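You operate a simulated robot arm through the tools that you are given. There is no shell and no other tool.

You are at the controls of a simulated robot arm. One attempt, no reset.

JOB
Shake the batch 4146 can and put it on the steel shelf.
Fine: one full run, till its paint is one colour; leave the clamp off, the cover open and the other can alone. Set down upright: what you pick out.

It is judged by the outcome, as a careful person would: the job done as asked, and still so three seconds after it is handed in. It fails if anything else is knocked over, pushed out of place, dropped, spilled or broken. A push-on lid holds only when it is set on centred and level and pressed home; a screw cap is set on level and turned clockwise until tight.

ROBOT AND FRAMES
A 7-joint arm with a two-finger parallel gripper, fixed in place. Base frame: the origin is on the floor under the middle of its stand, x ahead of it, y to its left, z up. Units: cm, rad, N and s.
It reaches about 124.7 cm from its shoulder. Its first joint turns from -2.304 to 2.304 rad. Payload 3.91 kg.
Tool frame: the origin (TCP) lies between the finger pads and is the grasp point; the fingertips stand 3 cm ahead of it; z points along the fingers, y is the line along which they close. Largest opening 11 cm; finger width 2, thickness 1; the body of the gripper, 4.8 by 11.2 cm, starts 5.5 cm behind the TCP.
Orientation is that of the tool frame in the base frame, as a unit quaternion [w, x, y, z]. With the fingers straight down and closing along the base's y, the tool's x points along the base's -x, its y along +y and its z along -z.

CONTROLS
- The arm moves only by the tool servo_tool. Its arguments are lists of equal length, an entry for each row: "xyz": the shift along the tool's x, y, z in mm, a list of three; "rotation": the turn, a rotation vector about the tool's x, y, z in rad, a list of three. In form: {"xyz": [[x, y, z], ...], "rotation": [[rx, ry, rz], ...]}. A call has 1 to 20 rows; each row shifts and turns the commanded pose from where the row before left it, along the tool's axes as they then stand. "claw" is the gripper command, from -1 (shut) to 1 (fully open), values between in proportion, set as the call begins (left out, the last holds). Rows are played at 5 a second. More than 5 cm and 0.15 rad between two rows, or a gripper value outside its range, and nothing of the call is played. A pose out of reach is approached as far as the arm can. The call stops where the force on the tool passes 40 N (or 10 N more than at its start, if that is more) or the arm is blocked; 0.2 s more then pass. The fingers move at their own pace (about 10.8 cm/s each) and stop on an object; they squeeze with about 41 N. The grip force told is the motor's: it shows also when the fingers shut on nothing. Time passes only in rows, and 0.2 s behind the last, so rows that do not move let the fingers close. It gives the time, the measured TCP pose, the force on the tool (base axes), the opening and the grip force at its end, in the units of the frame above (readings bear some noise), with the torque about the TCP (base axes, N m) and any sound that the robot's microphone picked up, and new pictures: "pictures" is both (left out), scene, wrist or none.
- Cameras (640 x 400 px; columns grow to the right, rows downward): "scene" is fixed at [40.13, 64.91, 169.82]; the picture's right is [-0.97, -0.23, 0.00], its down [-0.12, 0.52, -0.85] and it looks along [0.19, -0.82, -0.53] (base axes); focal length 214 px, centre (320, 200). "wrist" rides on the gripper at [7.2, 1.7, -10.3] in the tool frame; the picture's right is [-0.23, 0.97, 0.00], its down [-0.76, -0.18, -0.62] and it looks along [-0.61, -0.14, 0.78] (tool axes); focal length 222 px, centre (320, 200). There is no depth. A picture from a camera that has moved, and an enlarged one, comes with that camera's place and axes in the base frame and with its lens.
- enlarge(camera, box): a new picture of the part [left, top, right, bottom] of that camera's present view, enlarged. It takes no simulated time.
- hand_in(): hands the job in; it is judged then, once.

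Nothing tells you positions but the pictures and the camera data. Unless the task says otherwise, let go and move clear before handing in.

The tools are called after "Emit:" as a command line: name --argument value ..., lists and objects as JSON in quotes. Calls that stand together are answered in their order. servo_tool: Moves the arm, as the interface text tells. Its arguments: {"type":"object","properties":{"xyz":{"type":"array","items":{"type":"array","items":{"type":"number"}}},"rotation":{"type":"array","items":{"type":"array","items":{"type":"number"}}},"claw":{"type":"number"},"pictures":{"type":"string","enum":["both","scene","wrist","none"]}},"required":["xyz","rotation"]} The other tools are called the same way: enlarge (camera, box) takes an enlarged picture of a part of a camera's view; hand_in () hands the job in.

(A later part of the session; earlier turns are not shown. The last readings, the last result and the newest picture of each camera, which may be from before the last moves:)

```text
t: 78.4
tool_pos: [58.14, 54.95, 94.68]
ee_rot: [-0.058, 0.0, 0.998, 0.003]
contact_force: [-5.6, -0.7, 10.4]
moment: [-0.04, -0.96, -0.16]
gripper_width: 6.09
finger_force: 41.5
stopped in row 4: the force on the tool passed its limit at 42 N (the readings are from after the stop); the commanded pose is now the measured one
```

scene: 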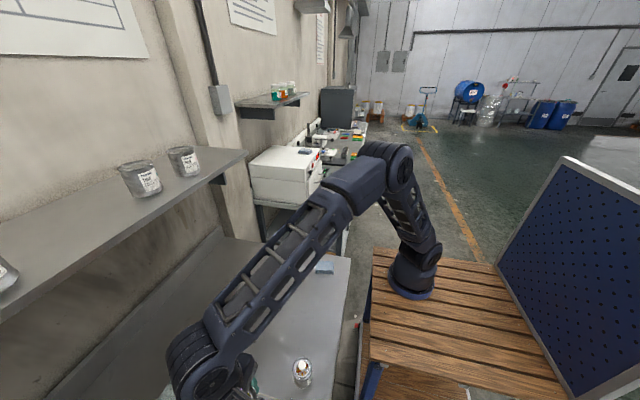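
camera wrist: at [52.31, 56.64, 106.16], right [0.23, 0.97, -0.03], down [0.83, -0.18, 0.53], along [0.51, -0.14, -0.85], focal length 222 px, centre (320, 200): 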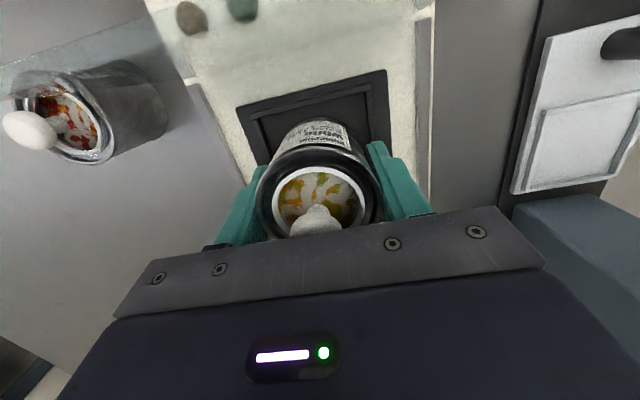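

Emit:
servo_tool --xyz '[[0, 0, 0]]' --rotation '[[0, 0, 0]]' --pictures "both"

Emit:
enlarge --camera "wrist" --box '[200, 0, 440, 200]'

Emit:
enlarge --camera "scene" --box '[150, 300, 330, 400]'

```text
t: 78.8
tool_pos: [58.32, 54.91, 94.63]
ee_rot: [-0.058, 0.001, 0.998, 0.003]
contact_force: [-6.4, -0.8, 14.1]
moment: [-0.09, -1.22, -0.13]
gripper_width: 6.06
finger_force: 40.9
camera wrist: at [52.25, 56.63, 105.81], right [0.23, 0.97, -0.02], down [0.83, -0.18, 0.53], along [0.51, -0.14, -0.85], focal length 222 px, centre (320, 200)
```

scene: 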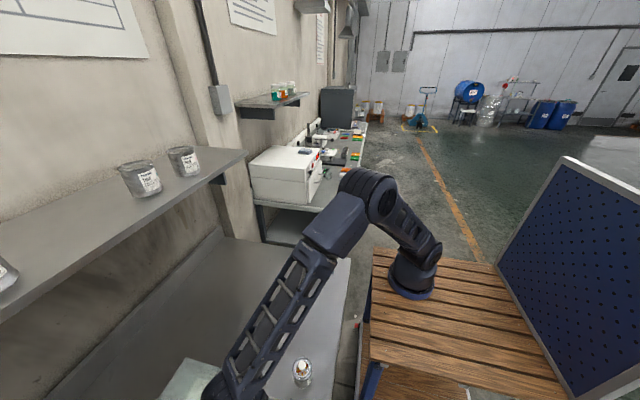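
wrist: 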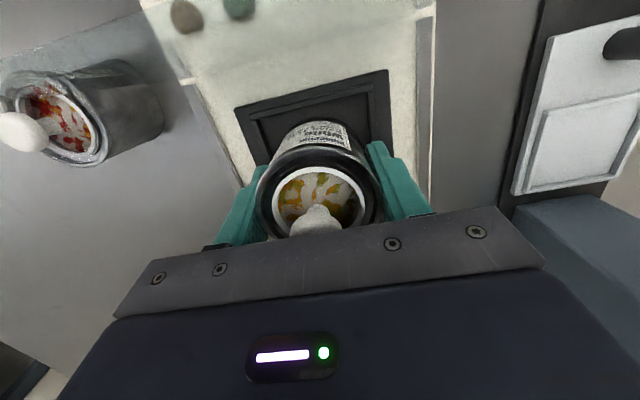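

```text
2.00 times, centred on (320, 100) of wrist
camera zoom: at [52.25, 56.63, 105.81], right [0.23, 0.97, -0.02], down [0.83, -0.18, 0.53], along [0.51, -0.14, -0.85], focal length 444 px, centre (320, 400)
```

zoom: 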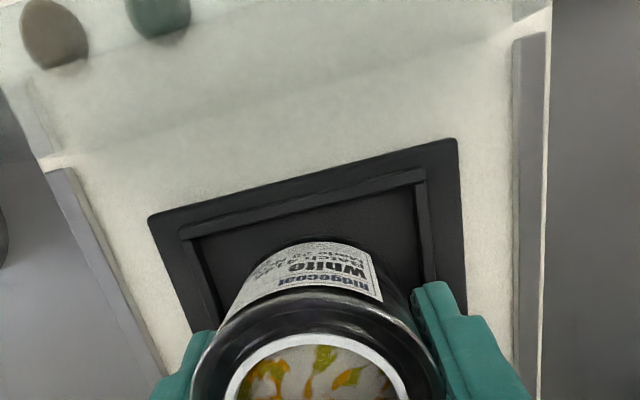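

```text
3.56 times, centred on (240, 350) of scene
camera zoom: at [40.13, 64.91, 169.82], right [-0.97, -0.23, 0.0], down [-0.12, 0.52, -0.85], along [0.19, -0.82, -0.53], focal length 763 px, centre (604, -333)
```

zoom: 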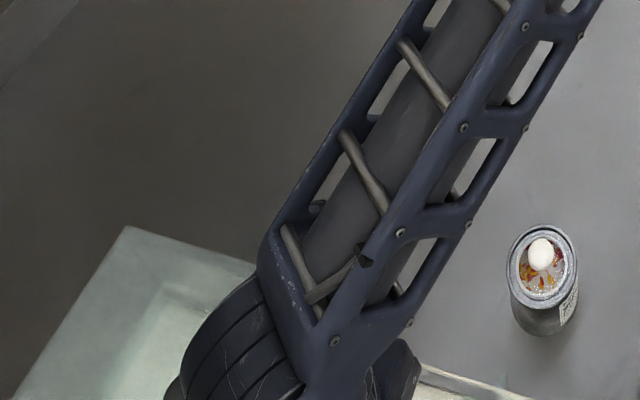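

The force reading points to the wide part of the hand touching the top of the yellow clamp knob, not the can. I'll lift, take the can back to the bench, and re-grasp it higher with the hand upright so the body clears the knob.

Emit:
servo_tool --xyz '[[1, 0, -8], [2, 0, -17], [2.9, 0, -24.8], [2.9, 0, -24.8], [2.9, 0, -24.8], [2.9, 0, -24.8], [2.9, 0, -24.8], [2.9, 0, -24.8], [0, 0, 0]]' --rotation '[[0, 0, 0], [0, 0, 0], [0, 0, 0], [0, 0, 0], [0, 0, 0], [0, 0, 0], [0, 0, 0], [0, 0, 0], [0.006, 0.006, -0.002]]' --pictures "wrist"

```text
t: 80.8
tool_pos: [58.31, 54.84, 112.22]
ee_rot: [-0.062, 0.0, 0.998, -0.002]
contact_force: [0.5, 0.5, -2.1]
moment: [0.01, -0.01, -0.01]
gripper_width: 6.09
finger_force: 40.8
camera wrist: at [52.43, 56.6, 123.3], right [0.22, 0.97, -0.03], down [0.83, -0.18, 0.52], along [0.51, -0.14, -0.85], focal length 222 px, centre (320, 200)
```

wrist: 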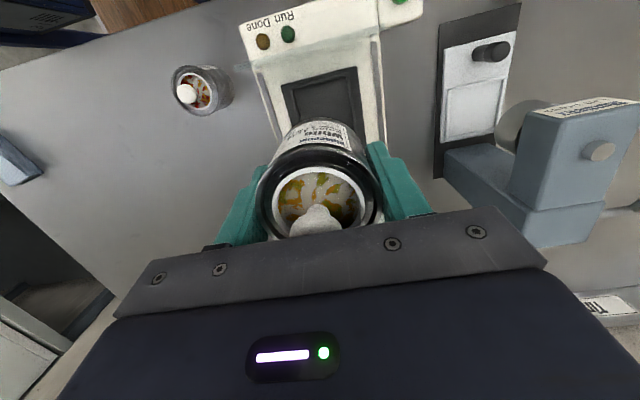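

Emit:
servo_tool --xyz '[[8.56, -34.7, 1.05], [8.56, -34.7, 1.05], [8.56, -34.7, 1.05], [8.56, -34.7, 1.05], [8.56, -34.7, 1.05], [8.56, -34.7, 1.05], [8.56, -34.7, 1.05], [8.56, -34.7, 1.05], [0, 0, 0]]' --rotation '[[0, 0, 0], [0, 0, 0], [0, 0, 0], [0, 0, 0], [0, 0, 0], [0, 0, 0], [0, 0, 0], [0, 0, 0], [-0.004, 0, 0]]' --pictures "none"

Emit:
servo_tool --xyz '[[-3, 0, 24.8], [-3, 0, 24.8], [-3, 0, 24.8], [-3, 0, 24.8], [-3, 0, 24.8], [-3, 0, 24.8], [-3, 0, 24.8], [-3, 0, 24.8], [-1.2, 0, 10], [-1.2, 0, 10], [0, 0, 0]]' --rotation '[[0, 0, 0], [0, 0, 0], [0, 0, 0], [0, 0, 0], [0, 0, 0], [0, 0, 0], [0, 0, 0], [0, 0, 0], [0, 0, 0], [0, 0, 0], [0, 0, 0]]' --pictures "wrist"

```text
t: 82.8
tool_pos: [51.41, 27.11, 112.18]
ee_rot: [-0.061, -0.001, 0.998, 0.002]
contact_force: [-0.5, 0.3, -1.5]
moment: [0.01, -0.02, 0.02]
gripper_width: 6.09
finger_force: 40.8
```

```text
t: 85.2
tool_pos: [51.35, 27.18, 90.05]
ee_rot: [-0.062, -0.002, 0.998, 0.0]
contact_force: [-0.8, 0.6, -1.4]
moment: [0.02, -0.03, 0.0]
gripper_width: 6.12
finger_force: 40.8
camera wrist: at [45.4, 28.81, 101.22], right [0.22, 0.97, -0.02], down [0.83, -0.18, 0.52], along [0.51, -0.14, -0.85], focal length 222 px, centre (320, 200)
```

wrist: 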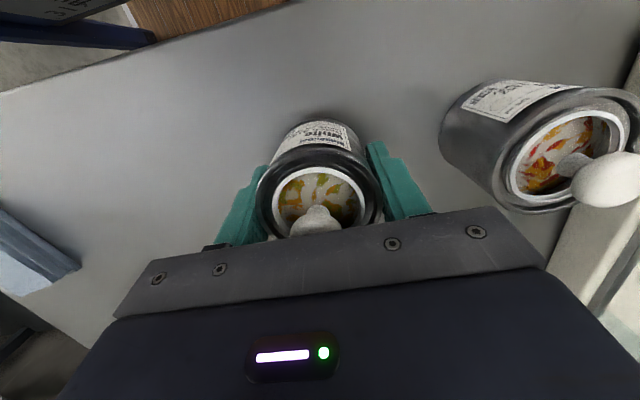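

Emit:
servo_tool --xyz '[[-0.5, 0, 4], [-0.5, 0, 4], [-0.2, 0, 1.5], [-0.15, 0, 1.2], [0, 0, 0]]' --rotation '[[0, 0, 0], [0, 0, 0], [0, 0, 0], [0, 0, 0], [0, 0, 0]]' --pictures "none"

```text
t: 86.4
tool_pos: [51.4, 27.16, 89.0]
ee_rot: [-0.062, -0.002, 0.998, 0.001]
contact_force: [0.4, 0.3, -1.6]
moment: [-0.02, 0.01, 0.02]
gripper_width: 6.11
finger_force: 41.0
```

Emit:
servo_tool --xyz '[[-0.1, 0, 1.2], [0, 0, 0]]' --rotation '[[0, 0, 0], [0, 0, 0]]' --pictures "none"

```text
t: 87.0
tool_pos: [51.24, 27.24, 88.94]
ee_rot: [-0.062, -0.001, 0.998, 0.002]
contact_force: [-2.3, -1.9, 18.8]
moment: [-0.55, -0.23, -0.04]
gripper_width: 6.1
finger_force: 41.4
```

On the bench (18 N contact). Releasing, then backing up 1.5 cm and straightening the hand for a higher grip.

Emit:
servo_tool --xyz '[[0, 0, 0], [0, 0, 0], [0, 0, 0], [0, 0, 0]]' --rotation '[[0, 0, 0], [0, 0, 0], [0, 0, 0], [0, 0, 0]]' --claw 1 --pictures "none"

Emit:
servo_tool --xyz '[[3, 0, -24.8], [3, 0, -24.8], [3, 0, -24.8], [3, 0, -24.8], [0, 0, 0], [0, 0, 0], [0, 0, 0]]' --rotation '[[0, 0, 0], [0, 0, 0], [0, 0, 0], [0, 0, 0], [0.003, -0.087, -0.003], [0, -0.087, 0], [0, 0, 0]]' --pictures "wrist"

Emit:
enlarge --camera "wrist" --box '[250, 60, 410, 220]'

```text
t: 88.0
tool_pos: [51.33, 27.15, 88.93]
ee_rot: [-0.062, -0.001, 0.998, 0.001]
contact_force: [0.7, 0.6, -0.2]
moment: [0.02, -0.02, 0.03]
gripper_width: 10.99
finger_force: 0.0
```

```text
t: 89.6
tool_pos: [51.35, 27.17, 98.92]
ee_rot: [0.026, -0.003, 1.0, 0.0]
contact_force: [-0.3, 0.0, 1.0]
moment: [0.0, 0.02, 0.03]
gripper_width: 10.99
finger_force: 0.0
camera wrist: at [43.6, 28.85, 108.87], right [0.22, 0.97, 0.01], down [0.73, -0.18, 0.66], along [0.65, -0.14, -0.75], focal length 222 px, centre (320, 200)
```

wrist: 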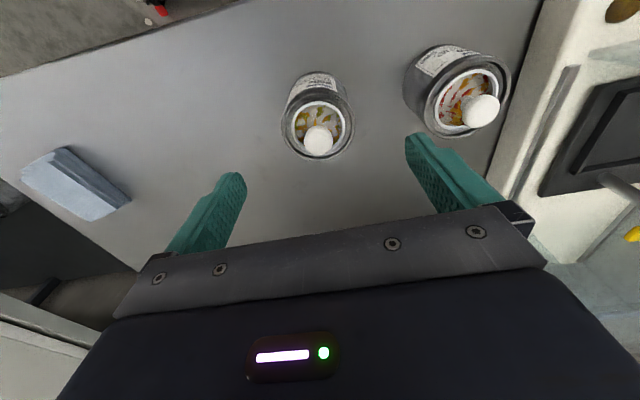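

```text
2.50 times, centred on (330, 140) of wrist
camera zoom: at [43.6, 28.85, 108.87], right [0.22, 0.97, 0.01], down [0.73, -0.18, 0.66], along [0.65, -0.14, -0.75], focal length 555 px, centre (295, 350)
```

zoom: 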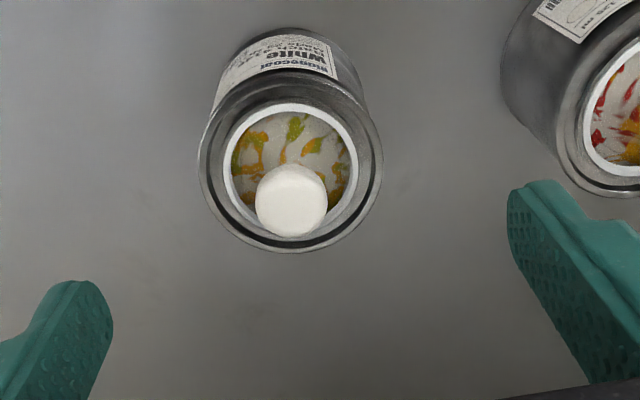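

Emit:
servo_tool --xyz '[[0.9, 0, 20], [0.9, 0, 20], [0.9, 0, 20], [0.9, 0, 16], [0.6, 0, 12.1], [0, 0, 0]]' --rotation '[[0, 0, 0], [0, 0, 0], [0, 0, 0], [0, 0, 0], [0, 0, 0], [0, 0, 0]]' --pictures "none"

Emit:
servo_tool --xyz '[[0, 0, 0], [0, 0, 0], [0, 0, 0], [0, 0, 0], [0, 0, 0]]' --rotation '[[0, 0, 0], [0, 0, 0], [0, 0, 0], [0, 0, 0], [0, 0, 0]]' --claw -1 --pictures "wrist"

```text
t: 91.0
tool_pos: [51.43, 27.17, 90.05]
ee_rot: [0.026, -0.002, 1.0, 0.0]
contact_force: [-0.6, -0.7, 0.4]
moment: [0.02, -0.05, 0.01]
gripper_width: 10.99
finger_force: 0.1
```

```text
t: 92.2
tool_pos: [51.5, 26.99, 90.19]
ee_rot: [0.025, -0.001, 1.0, 0.0]
contact_force: [-0.8, 0.6, 1.3]
moment: [-0.04, 0.01, 0.0]
gripper_width: 6.1
finger_force: 40.9
camera wrist: at [43.64, 28.8, 100.07], right [0.22, 0.97, 0.01], down [0.73, -0.18, 0.66], along [0.65, -0.14, -0.75], focal length 222 px, centre (320, 200)
```

wrist: 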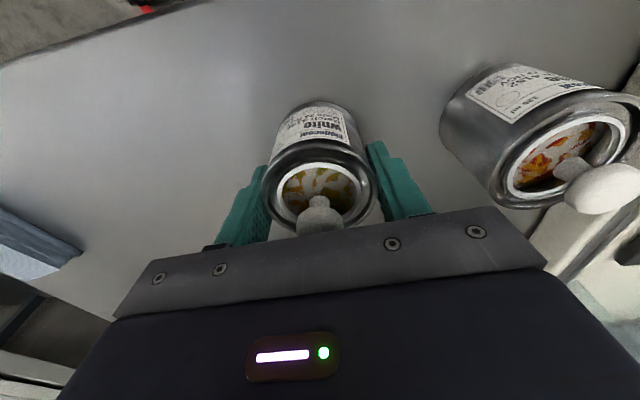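

Emit:
servo_tool --xyz '[[-0.3, 0, -5], [-0.8, 0, -15], [-1.3, 0, -25], [-1.3, 0, -25], [-1.3, 0, -25], [-1.3, 0, -25], [-1.3, 0, -25], [-1.3, 0, -25], [-1.3, 0, -25], [-1.3, 0, -25], [0, 0, 0]]' --rotation '[[0, 0, 0], [0, 0, 0], [0, 0, 0], [0, 0, 0], [0, 0, 0], [0, 0, 0], [0, 0, 0], [0, 0, 0], [0, 0, 0], [0, 0, 0], [0, 0, 0]]' --pictures "none"

Emit:
servo_tool --xyz '[[-8.55, 34.75, 0.45], [-8.55, 34.75, 0.45], [-8.55, 34.75, 0.45], [-8.55, 34.75, 0.45], [-8.55, 34.75, 0.45], [-8.55, 34.75, 0.45], [-8.55, 34.75, 0.45], [-8.55, 34.75, 0.45], [0, 0, 0]]' --rotation '[[0, 0, 0], [0, 0, 0], [0, 0, 0], [0, 0, 0], [0, 0, 0], [0, 0, 0], [0, 0, 0], [0, 0, 0], [0, 0, 0]]' --pictures "wrist"

Emit:
enlarge --camera "wrist" --box '[200, 0, 440, 200]'

```text
t: 94.6
tool_pos: [51.46, 27.16, 111.98]
ee_rot: [0.025, -0.001, 1.0, 0.0]
contact_force: [-0.2, 0.8, -1.5]
moment: [0.0, 0.02, 0.01]
gripper_width: 6.07
finger_force: 40.7
```

```text
t: 96.6
tool_pos: [58.3, 55.12, 112.03]
ee_rot: [0.024, -0.001, 1.0, 0.0]
contact_force: [-0.3, 0.5, -2.2]
moment: [0.0, 0.02, -0.02]
gripper_width: 6.07
finger_force: 40.9
camera wrist: at [50.52, 56.79, 121.94], right [0.22, 0.97, 0.01], down [0.73, -0.18, 0.66], along [0.65, -0.14, -0.75], focal length 222 px, centre (320, 200)
```

wrist: 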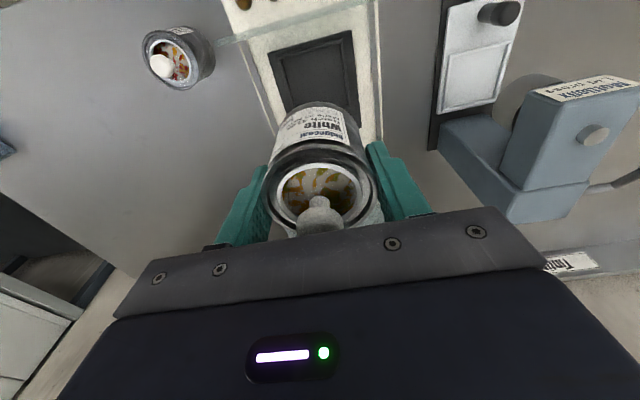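

```text
2.00 times, centred on (320, 100) of wrist
camera zoom: at [50.52, 56.79, 121.94], right [0.22, 0.97, 0.01], down [0.73, -0.18, 0.66], along [0.65, -0.14, -0.75], focal length 444 px, centre (320, 400)
```

zoom: 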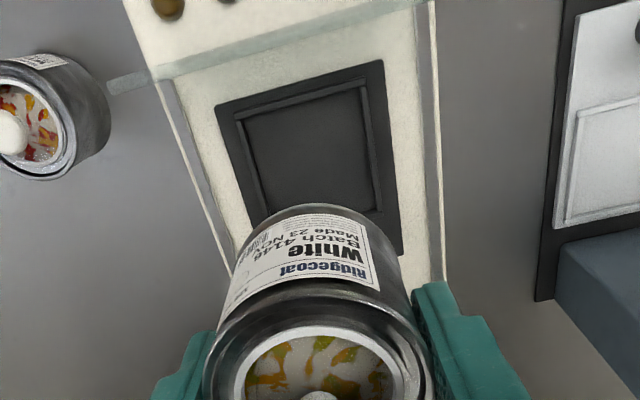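

Emit:
servo_tool --xyz '[[1.2, -0.3, 20], [1.2, -0.3, 20], [1.2, -0.3, 20], [1.2, -0.3, 20], [1.2, -0.3, 20], [1.2, -0.3, 20], [1.2, -0.2, 20], [0, 0, 0]]' --rotation '[[0, 0, 0], [0, 0, 0], [0, 0, 0], [0, 0, 0], [0, 0, 0], [0, 0, 0], [0, 0, 0], [0, 0, 0]]' --pictures "wrist"

Emit:
enlarge --camera "wrist" --box '[200, 0, 440, 200]'

```text
t: 98.4
tool_pos: [58.07, 54.79, 98.07]
ee_rot: [0.025, -0.003, 1.0, 0.001]
contact_force: [-0.1, -0.1, -2.0]
moment: [-0.02, 0.02, 0.0]
gripper_width: 6.08
finger_force: 41.7
camera wrist: at [50.32, 56.45, 107.95], right [0.22, 0.97, 0.01], down [0.73, -0.18, 0.66], along [0.65, -0.14, -0.75], focal length 222 px, centre (320, 200)
```

wrist: 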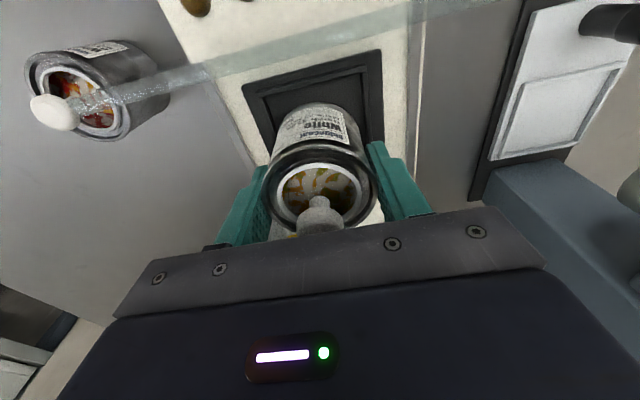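

```text
2.00 times, centred on (320, 100) of wrist
camera zoom: at [50.32, 56.45, 107.95], right [0.22, 0.97, 0.01], down [0.73, -0.18, 0.66], along [0.65, -0.14, -0.75], focal length 444 px, centre (320, 400)
```

zoom: 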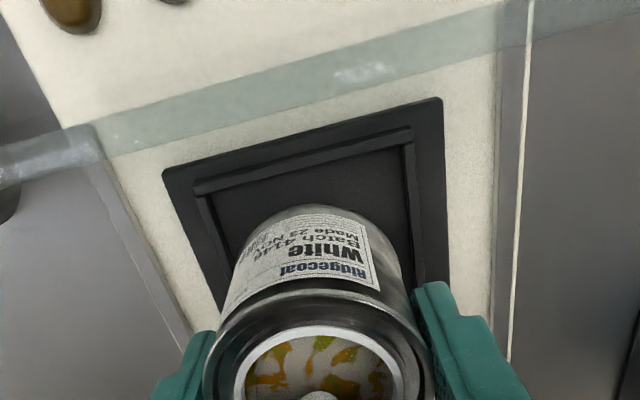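

Emit:
servo_tool --xyz '[[0, 0, 5.5], [0, 0, 5.5], [0, 0.3, 5], [0, 0.3, 4], [0, 0, 0]]' --rotation '[[0, 0, 0], [0, 0, 0], [0, 0, 0], [0, 0, 0], [0, 0, 0]]' --pictures "wrist"

Emit:
enlarge --camera "wrist" --box '[200, 0, 440, 200]'

```text
t: 99.6
tool_pos: [58.22, 54.75, 95.97]
ee_rot: [0.024, -0.001, 1.0, 0.001]
contact_force: [-1.0, 0.0, -3.2]
moment: [-0.02, -0.02, 0.0]
gripper_width: 6.1
finger_force: 41.0
camera wrist: at [50.39, 56.53, 105.99], right [0.22, 0.97, 0.01], down [0.73, -0.18, 0.66], along [0.65, -0.14, -0.75], focal length 222 px, centre (320, 200)
```

wrist: 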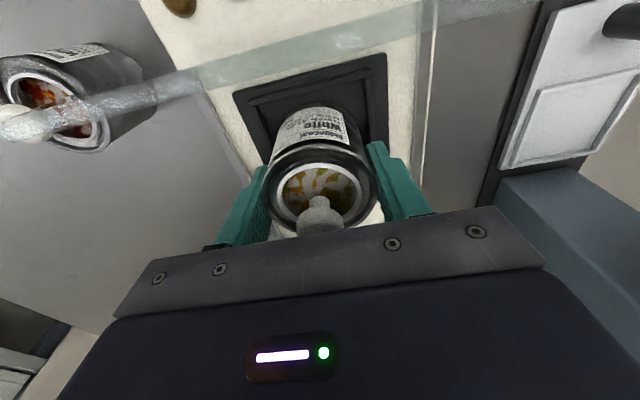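

```text
2.00 times, centred on (320, 100) of wrist
camera zoom: at [50.39, 56.53, 105.99], right [0.22, 0.97, 0.01], down [0.73, -0.18, 0.66], along [0.65, -0.14, -0.75], focal length 444 px, centre (320, 400)
```

zoom: 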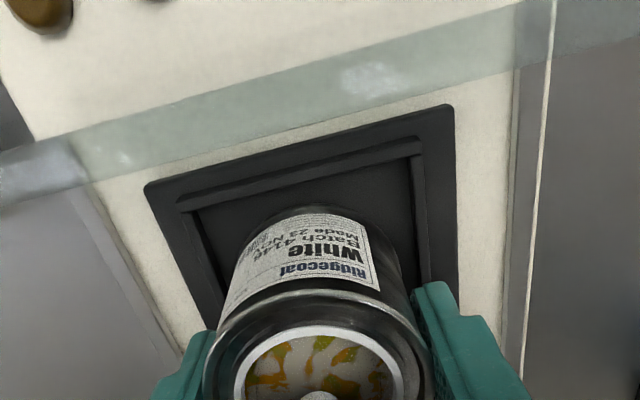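

Emit:
servo_tool --xyz '[[0.1, 0.4, 2], [0.1, 0.4, 2], [0, 0, 0]]' --rotation '[[0, 0, 0], [0, 0, 0], [0, 0, 0]]' --pictures "none"

```text
t: 100.4
tool_pos: [58.19, 54.9, 95.65]
ee_rot: [0.025, -0.002, 1.0, 0.001]
contact_force: [-0.7, -0.2, -1.8]
moment: [0.02, -0.01, -0.02]
gripper_width: 6.08
finger_force: 41.2
```

Emit:
servo_tool --xyz '[[0.1, 0, 2], [0.1, 0, 1.5], [0, 0, 0]]' --rotation '[[0, 0, 0], [0, 0, 0], [0, 0, 0]]' --pictures "none"

```text
t: 101.2
tool_pos: [58.3, 55.13, 95.25]
ee_rot: [0.024, -0.002, 1.0, 0.0]
contact_force: [-0.1, 0.3, -1.4]
moment: [0.01, -0.01, 0.01]
gripper_width: 6.09
finger_force: 41.1
```

Emit:
servo_tool --xyz '[[0.1, 0, 1.5], [0.1, 0, 1.5], [0, 0, 0]]' --rotation '[[0, 0, 0], [0, 0, 0], [0, 0, 0]]' --pictures "none"

```text
t: 102.0
tool_pos: [58.23, 54.99, 95.23]
ee_rot: [0.027, -0.002, 1.0, 0.001]
contact_force: [0.5, -0.9, 30.1]
moment: [-0.66, 0.22, 0.02]
gripper_width: 6.09
finger_force: 40.7
```

Emit:
servo_tool --xyz '[[0, 0, -0.5]]' --rotation '[[0, 0, 0]]' --pictures "wrist"

Emit:
enlarge --camera "wrist" --box '[220, 40, 430, 200]'

```text
t: 102.4
tool_pos: [58.1, 54.92, 95.08]
ee_rot: [0.025, -0.002, 1.0, 0.001]
contact_force: [2.4, 0.5, 30.3]
moment: [-0.48, 0.11, -0.03]
gripper_width: 6.1
finger_force: 41.2
camera wrist: at [50.4, 56.6, 105.08], right [0.22, 0.97, 0.01], down [0.73, -0.18, 0.66], along [0.65, -0.14, -0.75], focal length 222 px, centre (320, 200)
```

wrist: 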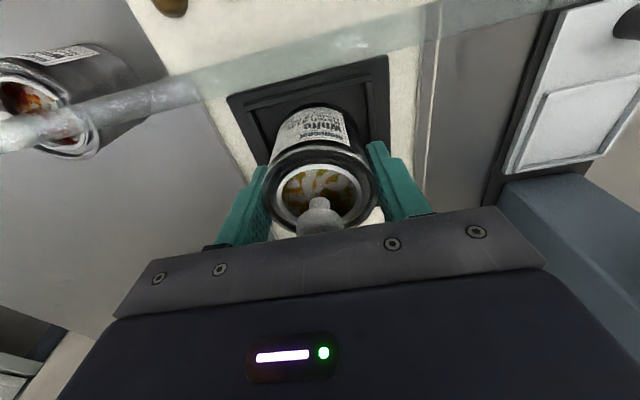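

```text
2.50 times, centred on (325, 120) of wrist
camera zoom: at [50.4, 56.6, 105.08], right [0.22, 0.97, 0.01], down [0.73, -0.18, 0.66], along [0.65, -0.14, -0.75], focal length 555 px, centre (308, 400)
```

zoom: 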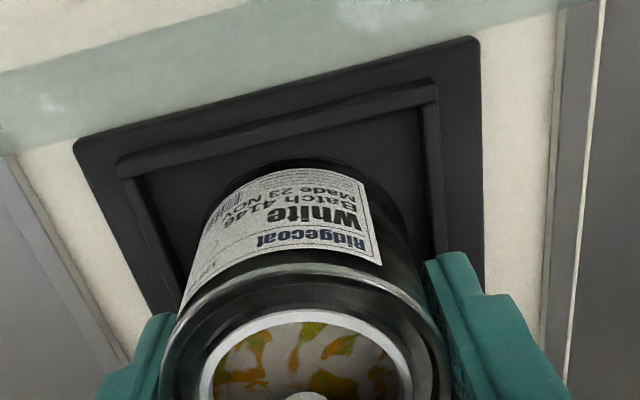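

The can is inside the fence, standing on the cradle floor with even gaps. Releasing and rising.

Emit:
servo_tool --xyz '[[0, 0, -1], [0, 0, 0], [0, 0, 0], [0, 0, 0]]' --rotation '[[0, 0, 0], [0, 0, 0], [0, 0, 0], [0, 0, 0]]' --claw 0.6 --pictures "none"

Emit:
servo_tool --xyz '[[-0.5, 0, -10], [-1, 0, -20], [-1, 0, -20], [-1, 0, -20], [-1, 0, -20], [-1, 0, -20], [-1, 0, -20], [-1, 0, -20], [0, 0, 0]]' --rotation '[[0, 0, 0], [0, 0, 0], [0, 0, 0], [0, 0, 0], [0, 0, 0], [0, 0, 0], [0, 0, 0], [0, 0, 0], [0, 0, 0]]' --pictures "both"

```text
t: 103.4
tool_pos: [58.24, 54.92, 95.08]
ee_rot: [0.025, -0.002, 1.0, 0.0]
contact_force: [-0.5, 0.8, -0.4]
moment: [0.01, -0.02, 0.0]
gripper_width: 8.81
finger_force: 0.1
```

```text
t: 105.4
tool_pos: [58.26, 55.11, 110.04]
ee_rot: [0.024, -0.002, 1.0, -0.001]
contact_force: [0.7, -0.5, -0.3]
moment: [0.02, 0.01, -0.01]
gripper_width: 8.81
finger_force: 0.1
camera wrist: at [50.43, 56.69, 120.07], right [0.22, 0.97, 0.01], down [0.73, -0.18, 0.66], along [0.65, -0.14, -0.75], focal length 222 px, centre (320, 200)
```

scene: 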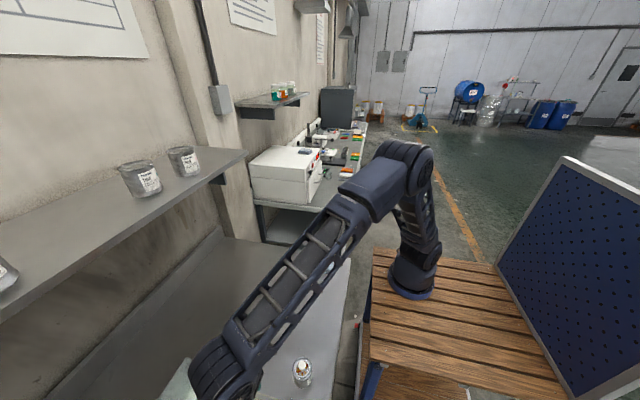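
wrist: 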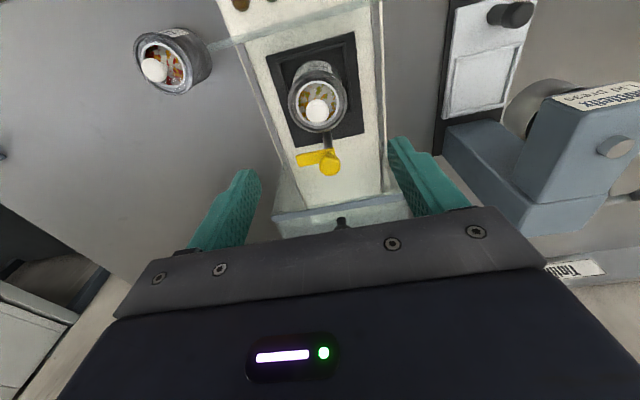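

Emit:
enlarge --camera "wrist" --box '[250, 20, 410, 240]'

Emit:
enlarge --camera "wrist" --box '[270, 40, 370, 190]'

```text
1.82 times, centred on (330, 130) of wrist
camera zoom: at [50.43, 56.69, 120.07], right [0.22, 0.97, 0.01], down [0.73, -0.18, 0.66], along [0.65, -0.14, -0.75], focal length 404 px, centre (302, 327)
```

zoom: 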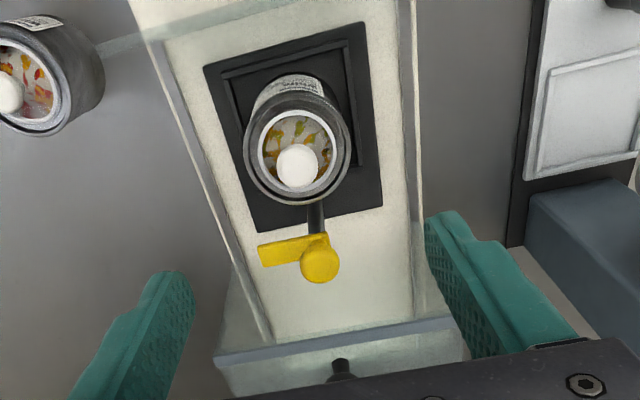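

```text
2.67 times, centred on (320, 115) of wrist
camera zoom: at [50.43, 56.69, 120.07], right [0.22, 0.97, 0.01], down [0.73, -0.18, 0.66], along [0.65, -0.14, -0.75], focal length 592 px, centre (320, 427)
```

zoom: 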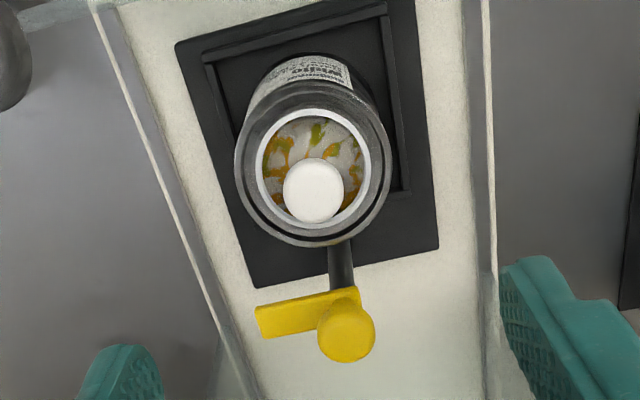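

Emit:
enlarge --camera "wrist" --box '[290, 110, 350, 185]'

```text
5.33 times, centred on (320, 148) of wrist
camera zoom: at [50.43, 56.69, 120.07], right [0.22, 0.97, 0.01], down [0.73, -0.18, 0.66], along [0.65, -0.14, -0.75], focal length 1185 px, centre (320, 480)
```

zoom: 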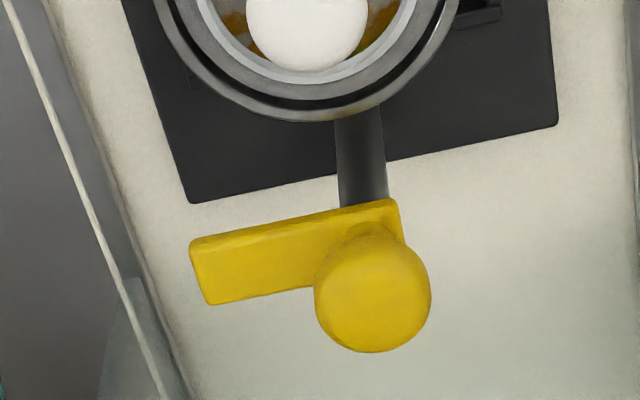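

The can stands centred in the cradle. Next I close the gripper and use the shut fingertips to push the yellow clamp bar from its aside position round over the can.

Emit:
servo_tool --xyz '[[0, 0, 0], [-35, -15, 0], [-35, -15, 0], [0, 0, 0], [0, 0, 0]]' --rotation '[[0, 0.048, 0], [0, 0, 0], [0, 0, 0], [0, 0, 0], [0, 0, 0]]' --claw -1 --pictures "wrist"

```text
t: 106.6
tool_pos: [65.1, 52.0, 110.1]
ee_rot: [0.001, -0.002, 1.0, 0.0]
contact_force: [-0.2, -0.8, 1.1]
moment: [-0.02, -0.02, 0.01]
gripper_width: 0.01
finger_force: 37.8
camera wrist: at [57.93, 53.64, 120.48], right [0.22, 0.97, 0.0], down [0.76, -0.17, 0.62], along [0.61, -0.14, -0.78], focal length 222 px, centre (320, 200)
```

wrist: 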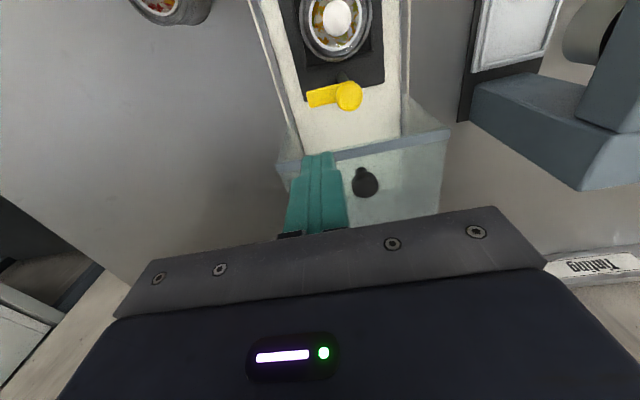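

Emit:
enlarge --camera "wrist" --box '[270, 60, 430, 220]'

```text
2.50 times, centred on (350, 140) of wrist
camera zoom: at [57.93, 53.64, 120.48], right [0.22, 0.97, 0.0], down [0.76, -0.17, 0.62], along [0.61, -0.14, -0.78], focal length 555 px, centre (245, 350)
```

zoom: 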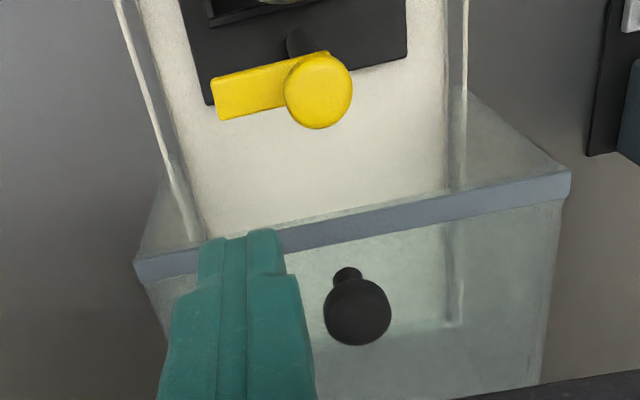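

Emit:
servo_tool --xyz '[[-4, 0, 15], [0, 0, 20], [0, 0, 20], [0, 0, 20], [0, 0, 20], [0, 0, 10], [0, 0, 0]]' --rotation '[[0, 0, 0], [0, 0, 0], [0, 0, 0], [0, 0, 0], [0, 0, 0], [0, 0, 0], [0, 0, 0]]' --pictures "wrist"

Emit:
enlarge --camera "wrist" --box '[200, 0, 440, 240]'

```text
t: 108.2
tool_pos: [65.67, 52.02, 99.69]
ee_rot: [0.0, -0.002, 1.0, 0.0]
contact_force: [-0.3, 0.4, -0.2]
moment: [-0.01, 0.02, -0.03]
gripper_width: 0.0
finger_force: 37.2
camera wrist: at [58.31, 53.63, 110.0], right [0.22, 0.97, 0.0], down [0.76, -0.18, 0.62], along [0.61, -0.14, -0.78], focal length 222 px, centre (320, 200)
```

wrist: 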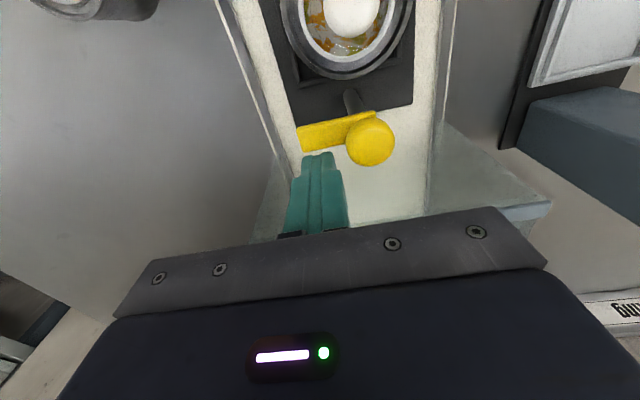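

```text
1.67 times, centred on (320, 120) of wrist
camera zoom: at [58.31, 53.63, 110.0], right [0.22, 0.97, 0.0], down [0.76, -0.18, 0.62], along [0.61, -0.14, -0.78], focal length 370 px, centre (320, 333)
```

zoom: 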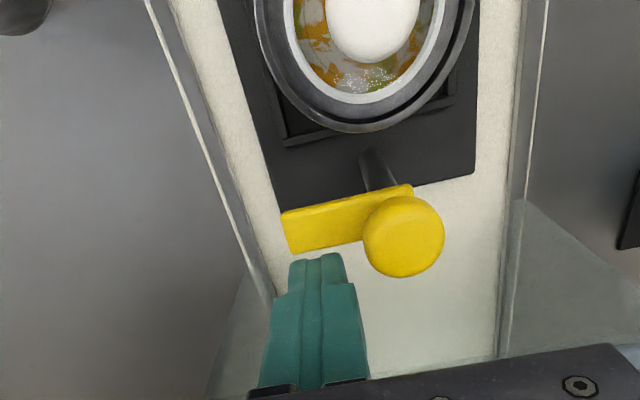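

The fingertips are behind the bar at the right height. Pushing it gently along its arc, first half.

Emit:
servo_tool --xyz '[[0, 0, 3], [6.5, 1, 0], [4.5, -1, 0], [3.7, -1.2, 0], [6.3, -0.8, 0], [0, 0, 0]]' --rotation '[[0, 0, 0], [0, 0, 0], [0, 0, 0], [0, 0, 0], [0, 0, 0], [0, 0, 0]]' --pictures "wrist"

Emit:
enlarge --camera "wrist" --box '[200, 0, 440, 240]'

```text
t: 109.6
tool_pos: [63.47, 51.88, 99.3]
ee_rot: [0.001, -0.002, 1.0, 0.0]
contact_force: [0.3, -0.2, 0.7]
moment: [-0.04, 0.02, 0.01]
gripper_width: 0.0
finger_force: 37.8
camera wrist: at [56.21, 53.46, 109.69], right [0.22, 0.97, 0.0], down [0.76, -0.17, 0.62], along [0.61, -0.14, -0.78], focal length 222 px, centre (320, 200)
```

wrist: 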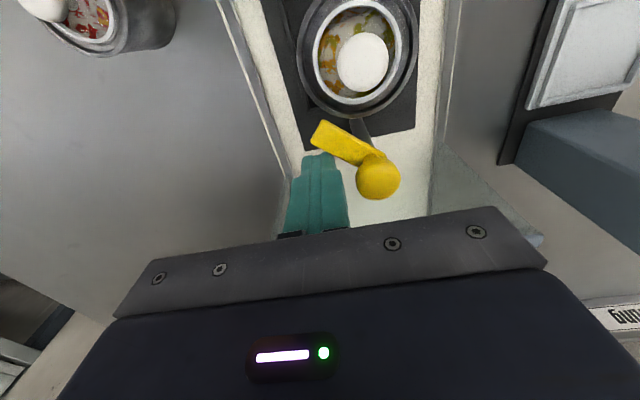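

```text
1.67 times, centred on (320, 120) of wrist
camera zoom: at [56.21, 53.46, 109.69], right [0.22, 0.97, 0.0], down [0.76, -0.17, 0.62], along [0.61, -0.14, -0.78], focal length 370 px, centre (320, 333)
```

zoom: 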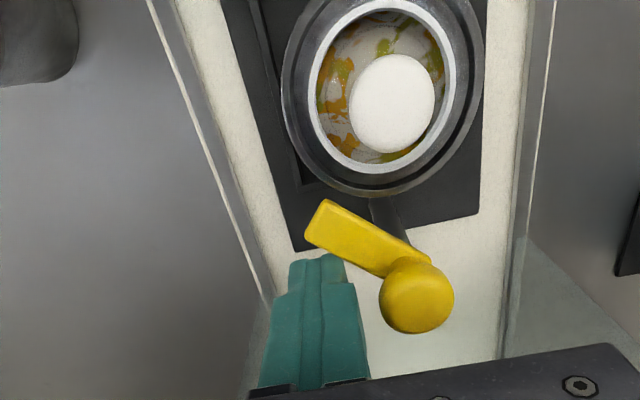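

Emit:
servo_tool --xyz '[[4.9, -0.5, 0], [5.8, 1.8, 0], [6.3, 3.3, 0], [4.7, 5.7, 0], [3, 5, 0], [0, 0, 0]]' --rotation '[[0, 0, 0], [0, 0, 0], [0, 0, 0], [0, 0, 0], [0, 0, 0], [0, 0, 0]]' --pictures "wrist"

Emit:
enlarge --camera "wrist" --box '[200, 0, 440, 240]'

```text
t: 111.0
tool_pos: [61.11, 53.27, 99.44]
ee_rot: [0.001, -0.002, 1.0, 0.001]
contact_force: [6.5, -4.8, 6.7]
moment: [-0.13, -0.1, 0.05]
gripper_width: 0.0
finger_force: 37.0
camera wrist: at [53.8, 54.95, 109.72], right [0.22, 0.97, 0.0], down [0.76, -0.18, 0.62], along [0.61, -0.14, -0.78], focal length 222 px, centre (320, 200)
```

wrist: 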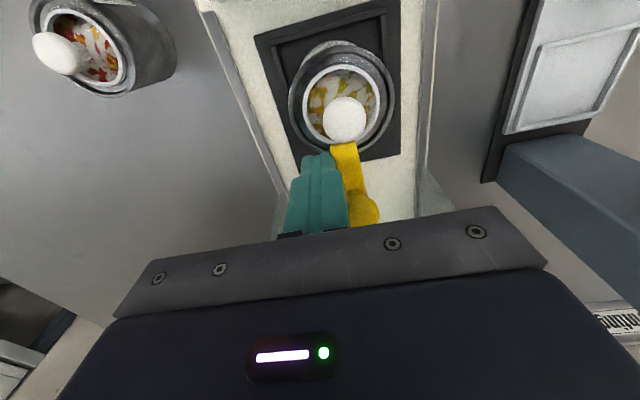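

```text
1.67 times, centred on (320, 120) of wrist
camera zoom: at [53.8, 54.95, 109.72], right [0.22, 0.97, 0.0], down [0.76, -0.18, 0.62], along [0.61, -0.14, -0.78], focal length 370 px, centre (320, 333)
```

zoom: 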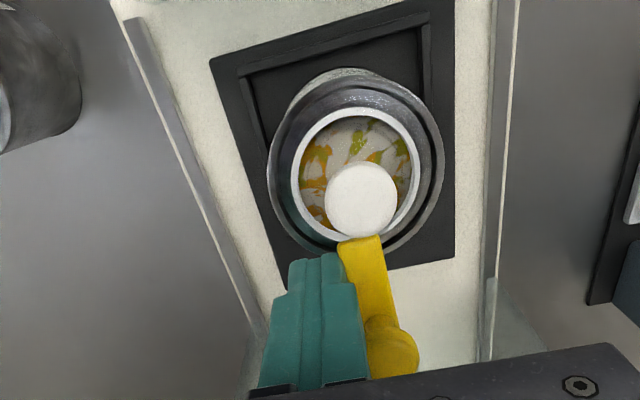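

The bar has swung over the can's edge with little force; my fingertip is brushing the lid ring, so I'll raise it a few millimetres and nudge the bar to its stop.

Emit:
servo_tool --xyz '[[-2, -1, -5], [0, 2, 0], [0, 2, 0], [0, 0, 0]]' --rotation '[[0, 0, 0], [0, 0, 0], [0, 0, 0], [0, 0, 0]]' --pictures "wrist"

Emit:
enlarge --camera "wrist" --box '[240, 40, 420, 240]'

```text
t: 112.0
tool_pos: [61.23, 53.66, 99.82]
ee_rot: [0.002, -0.002, 1.0, 0.0]
contact_force: [-5.5, -5.9, -0.5]
moment: [-0.09, 0.13, 0.04]
gripper_width: 0.0
finger_force: 37.6
camera wrist: at [53.9, 55.28, 110.15], right [0.22, 0.97, 0.0], down [0.76, -0.17, 0.62], along [0.61, -0.14, -0.78], focal length 222 px, centre (320, 200)
```

wrist: 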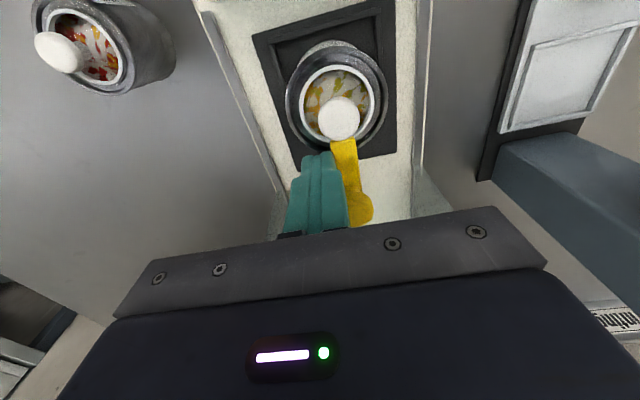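

```text
2.00 times, centred on (330, 140) of wrist
camera zoom: at [53.9, 55.28, 110.15], right [0.22, 0.97, 0.0], down [0.76, -0.17, 0.62], along [0.61, -0.14, -0.78], focal length 444 px, centre (300, 320)
```

zoom: 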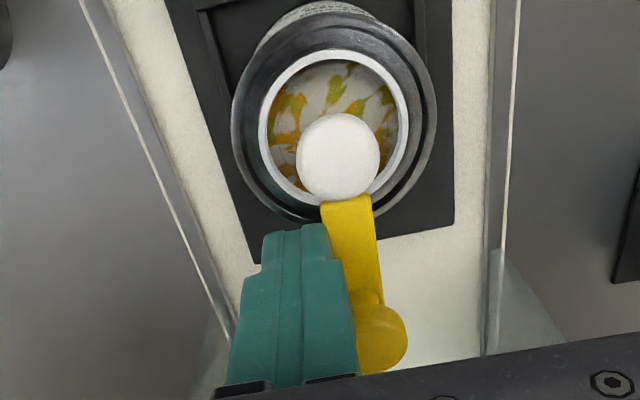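

Emit:
servo_tool --xyz '[[0, -6, 0], [0, -6, 0], [0, -4, -10], [0, 0, -30], [0, 0, -30], [0, 0, -30], [30, 0, -10], [30, 0, 0], [0, 0, 0]]' --rotation '[[0, 0, 0], [0, 0, 0], [0, 0, 0], [0, 0, 0], [0, 0, 0], [0, 0, 0], [0, 0, 0], [0, 0, 0], [0, 0, 0]]' --pictures "wrist"

Emit:
enlarge --camera "wrist" --box '[240, 40, 420, 240]'

```text
t: 114.0
tool_pos: [55.28, 52.15, 110.74]
ee_rot: [0.0, -0.002, 1.0, 0.0]
contact_force: [-0.8, 0.2, -1.0]
moment: [0.0, -0.01, 0.01]
gripper_width: 0.0
finger_force: 37.4
camera wrist: at [47.92, 53.7, 121.07], right [0.22, 0.97, 0.0], down [0.76, -0.17, 0.62], along [0.61, -0.14, -0.78], focal length 222 px, centre (320, 200)
```

wrist: 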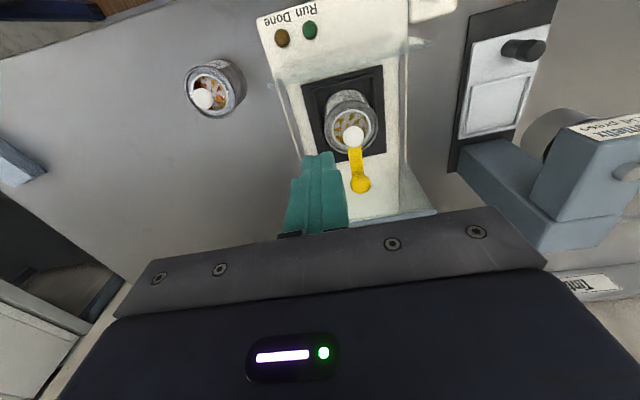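

```text
2.00 times, centred on (330, 140) of wrist
camera zoom: at [47.92, 53.7, 121.07], right [0.22, 0.97, 0.0], down [0.76, -0.17, 0.62], along [0.61, -0.14, -0.78], focal length 444 px, centre (300, 320)
```

zoom: 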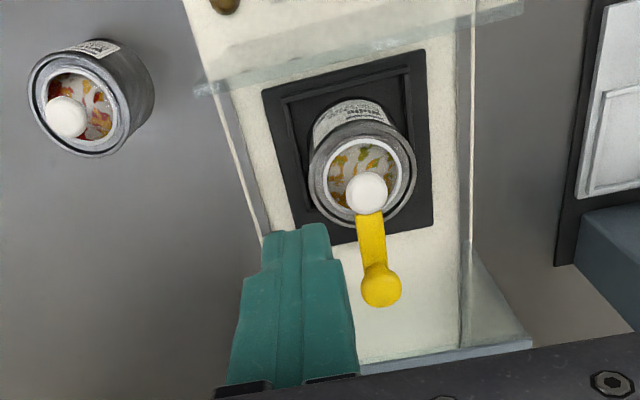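

The clamp bar now points over the can's rim, exactly towards the front wall, and stays there. Next I go to the hood's dark knob to slide the cover shut.

Emit:
servo_tool --xyz '[[0, 0, -45], [-37.5, 7.1, 0], [-37.5, 7.1, 0], [-37.5, 7.1, 0], [-37.5, 7.1, 0], [0, 0, 0]]' --rotation '[[0, 0, 0], [0, 0, 0], [0, 0, 0], [0, 0, 0], [0, 0, 0], [0.0, 0, 0.004]]' --claw 0 --pictures "both"

Emit:
enlarge --camera "wrist" --box '[220, 0, 440, 220]'

```text
t: 115.4
tool_pos: [70.33, 54.82, 115.28]
ee_rot: [0.0, 0.0, 1.0, 0.0]
contact_force: [-0.1, 0.3, 0.0]
moment: [0.0, -0.02, 0.0]
gripper_width: 5.49
finger_force: 0.1
camera wrist: at [63.0, 56.52, 125.63], right [0.23, 0.97, 0.0], down [0.76, -0.18, 0.62], along [0.61, -0.14, -0.78], focal length 222 px, centre (320, 200)
```

scene: 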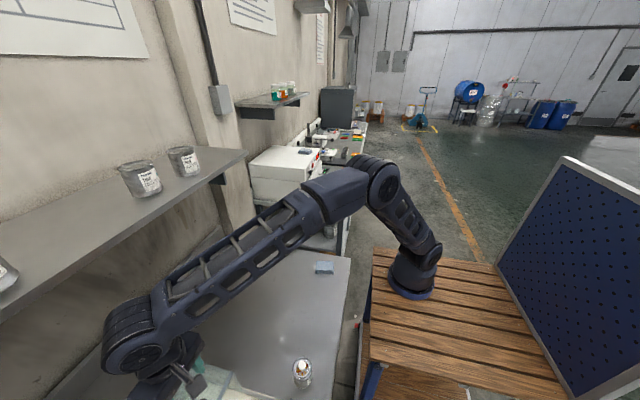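
wrist: 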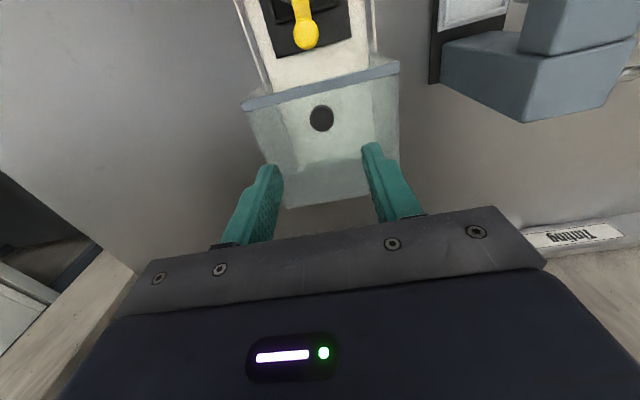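

```text
1.82 times, centred on (330, 110) of wrist
camera zoom: at [63.0, 56.52, 125.63], right [0.23, 0.97, 0.0], down [0.76, -0.18, 0.62], along [0.61, -0.14, -0.78], focal length 404 px, centre (302, 364)
```

zoom: 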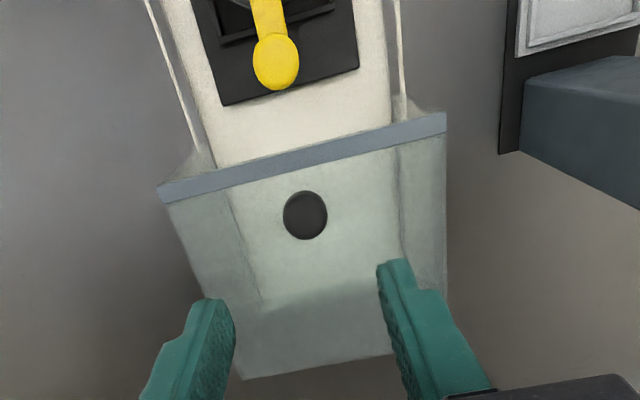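

The hood knob sits at about (70.2, 54.9, 103.6), between the open fingers. Descending on it and gripping.

Emit:
servo_tool --xyz '[[0.3, 0.2, 21], [0.3, 0.2, 21], [0.2, 0.2, 21], [0.2, 0, 21], [0, 0, 15], [0, 0, 4], [0, 0, 0]]' --rotation '[[0, 0, 0], [0, 0, 0], [0, 0, 0], [0, 0, 0], [0, 0, 0], [0, 0, 0], [0, 0, 0]]' --pictures "wrist"

Emit:
servo_tool --xyz '[[0, 0, 0], [0, 0, 0], [0, 0, 0], [0, 0, 0]]' --rotation '[[0, 0, 0], [0, 0, 0], [0, 0, 0], [0, 0, 0]]' --claw -1 --pictures "wrist"

```text
t: 117.0
tool_pos: [70.01, 54.76, 105.09]
ee_rot: [0.001, 0.0, 1.0, 0.0]
contact_force: [0.5, 0.1, 0.7]
moment: [0.01, 0.01, 0.02]
gripper_width: 5.5
finger_force: 0.0
camera wrist: at [62.85, 56.59, 115.34], right [0.23, 0.97, 0.0], down [0.76, -0.18, 0.62], along [0.61, -0.14, -0.78], focal length 222 px, centre (320, 200)
```

wrist: 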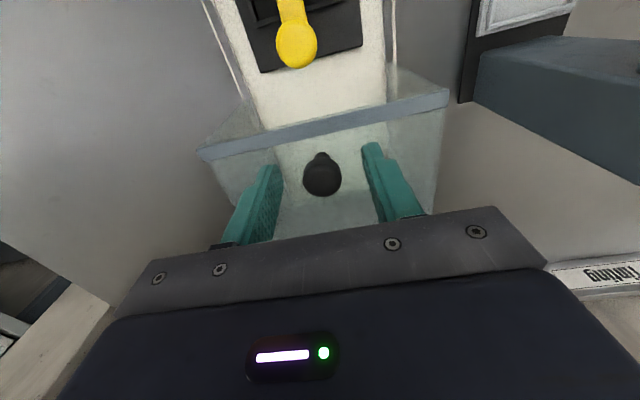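

```text
t: 118.0
tool_pos: [70.09, 54.96, 105.01]
ee_rot: [0.001, 0.0, 1.0, 0.001]
contact_force: [-0.4, 21.5, -1.8]
moment: [-0.19, 0.22, 0.15]
gripper_width: 2.34
finger_force: 45.1
camera wrist: at [62.79, 56.71, 115.35], right [0.23, 0.97, 0.0], down [0.76, -0.18, 0.62], along [0.61, -0.14, -0.78], focal length 222 px, centre (320, 200)
```

wrist: 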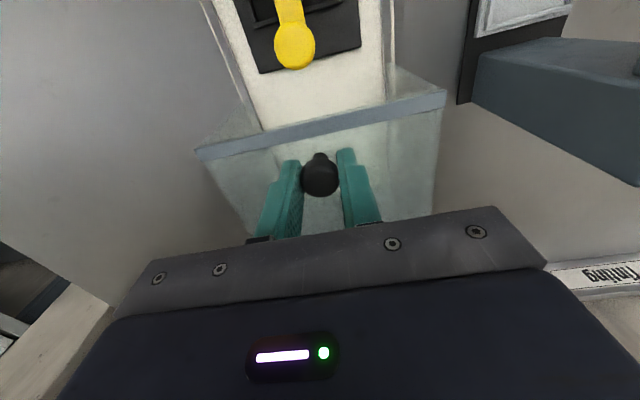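

Emit:
servo_tool --xyz '[[0, 1.5, 0], [0, 0, 0]]' --rotation '[[0, 0, 0], [0, 0, 0]]' --pictures "none"

```text
t: 118.6
tool_pos: [70.16, 54.97, 105.01]
ee_rot: [0.001, 0.0, 1.0, 0.001]
contact_force: [-2.1, 4.7, 0.2]
moment: [0.7, -0.12, -0.04]
gripper_width: 2.37
finger_force: 45.0
```

Lateral load is relieved. Pulling the hood towards the front, first a few centimetres to test the sliding force.

Emit:
servo_tool --xyz '[[5, 0, 0], [10, 0, 0], [15, 0, 0], [0, 0, 0]]' --rotation '[[0, 0, 0], [0, 0, 0], [0, 0, 0], [0, 0, 0]]' --pictures "wrist"

```text
t: 119.6
tool_pos: [67.13, 55.03, 105.0]
ee_rot: [0.0, 0.001, 1.0, 0.0]
contact_force: [-0.7, -5.6, -5.3]
moment: [0.44, 0.7, 0.0]
gripper_width: 2.35
finger_force: 44.5
camera wrist: at [59.86, 56.74, 115.36], right [0.23, 0.97, 0.0], down [0.76, -0.18, 0.62], along [0.61, -0.14, -0.78], focal length 222 px, centre (320, 200)
```

wrist: 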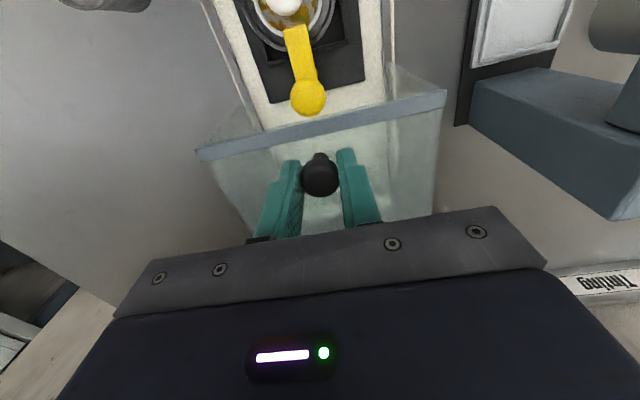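

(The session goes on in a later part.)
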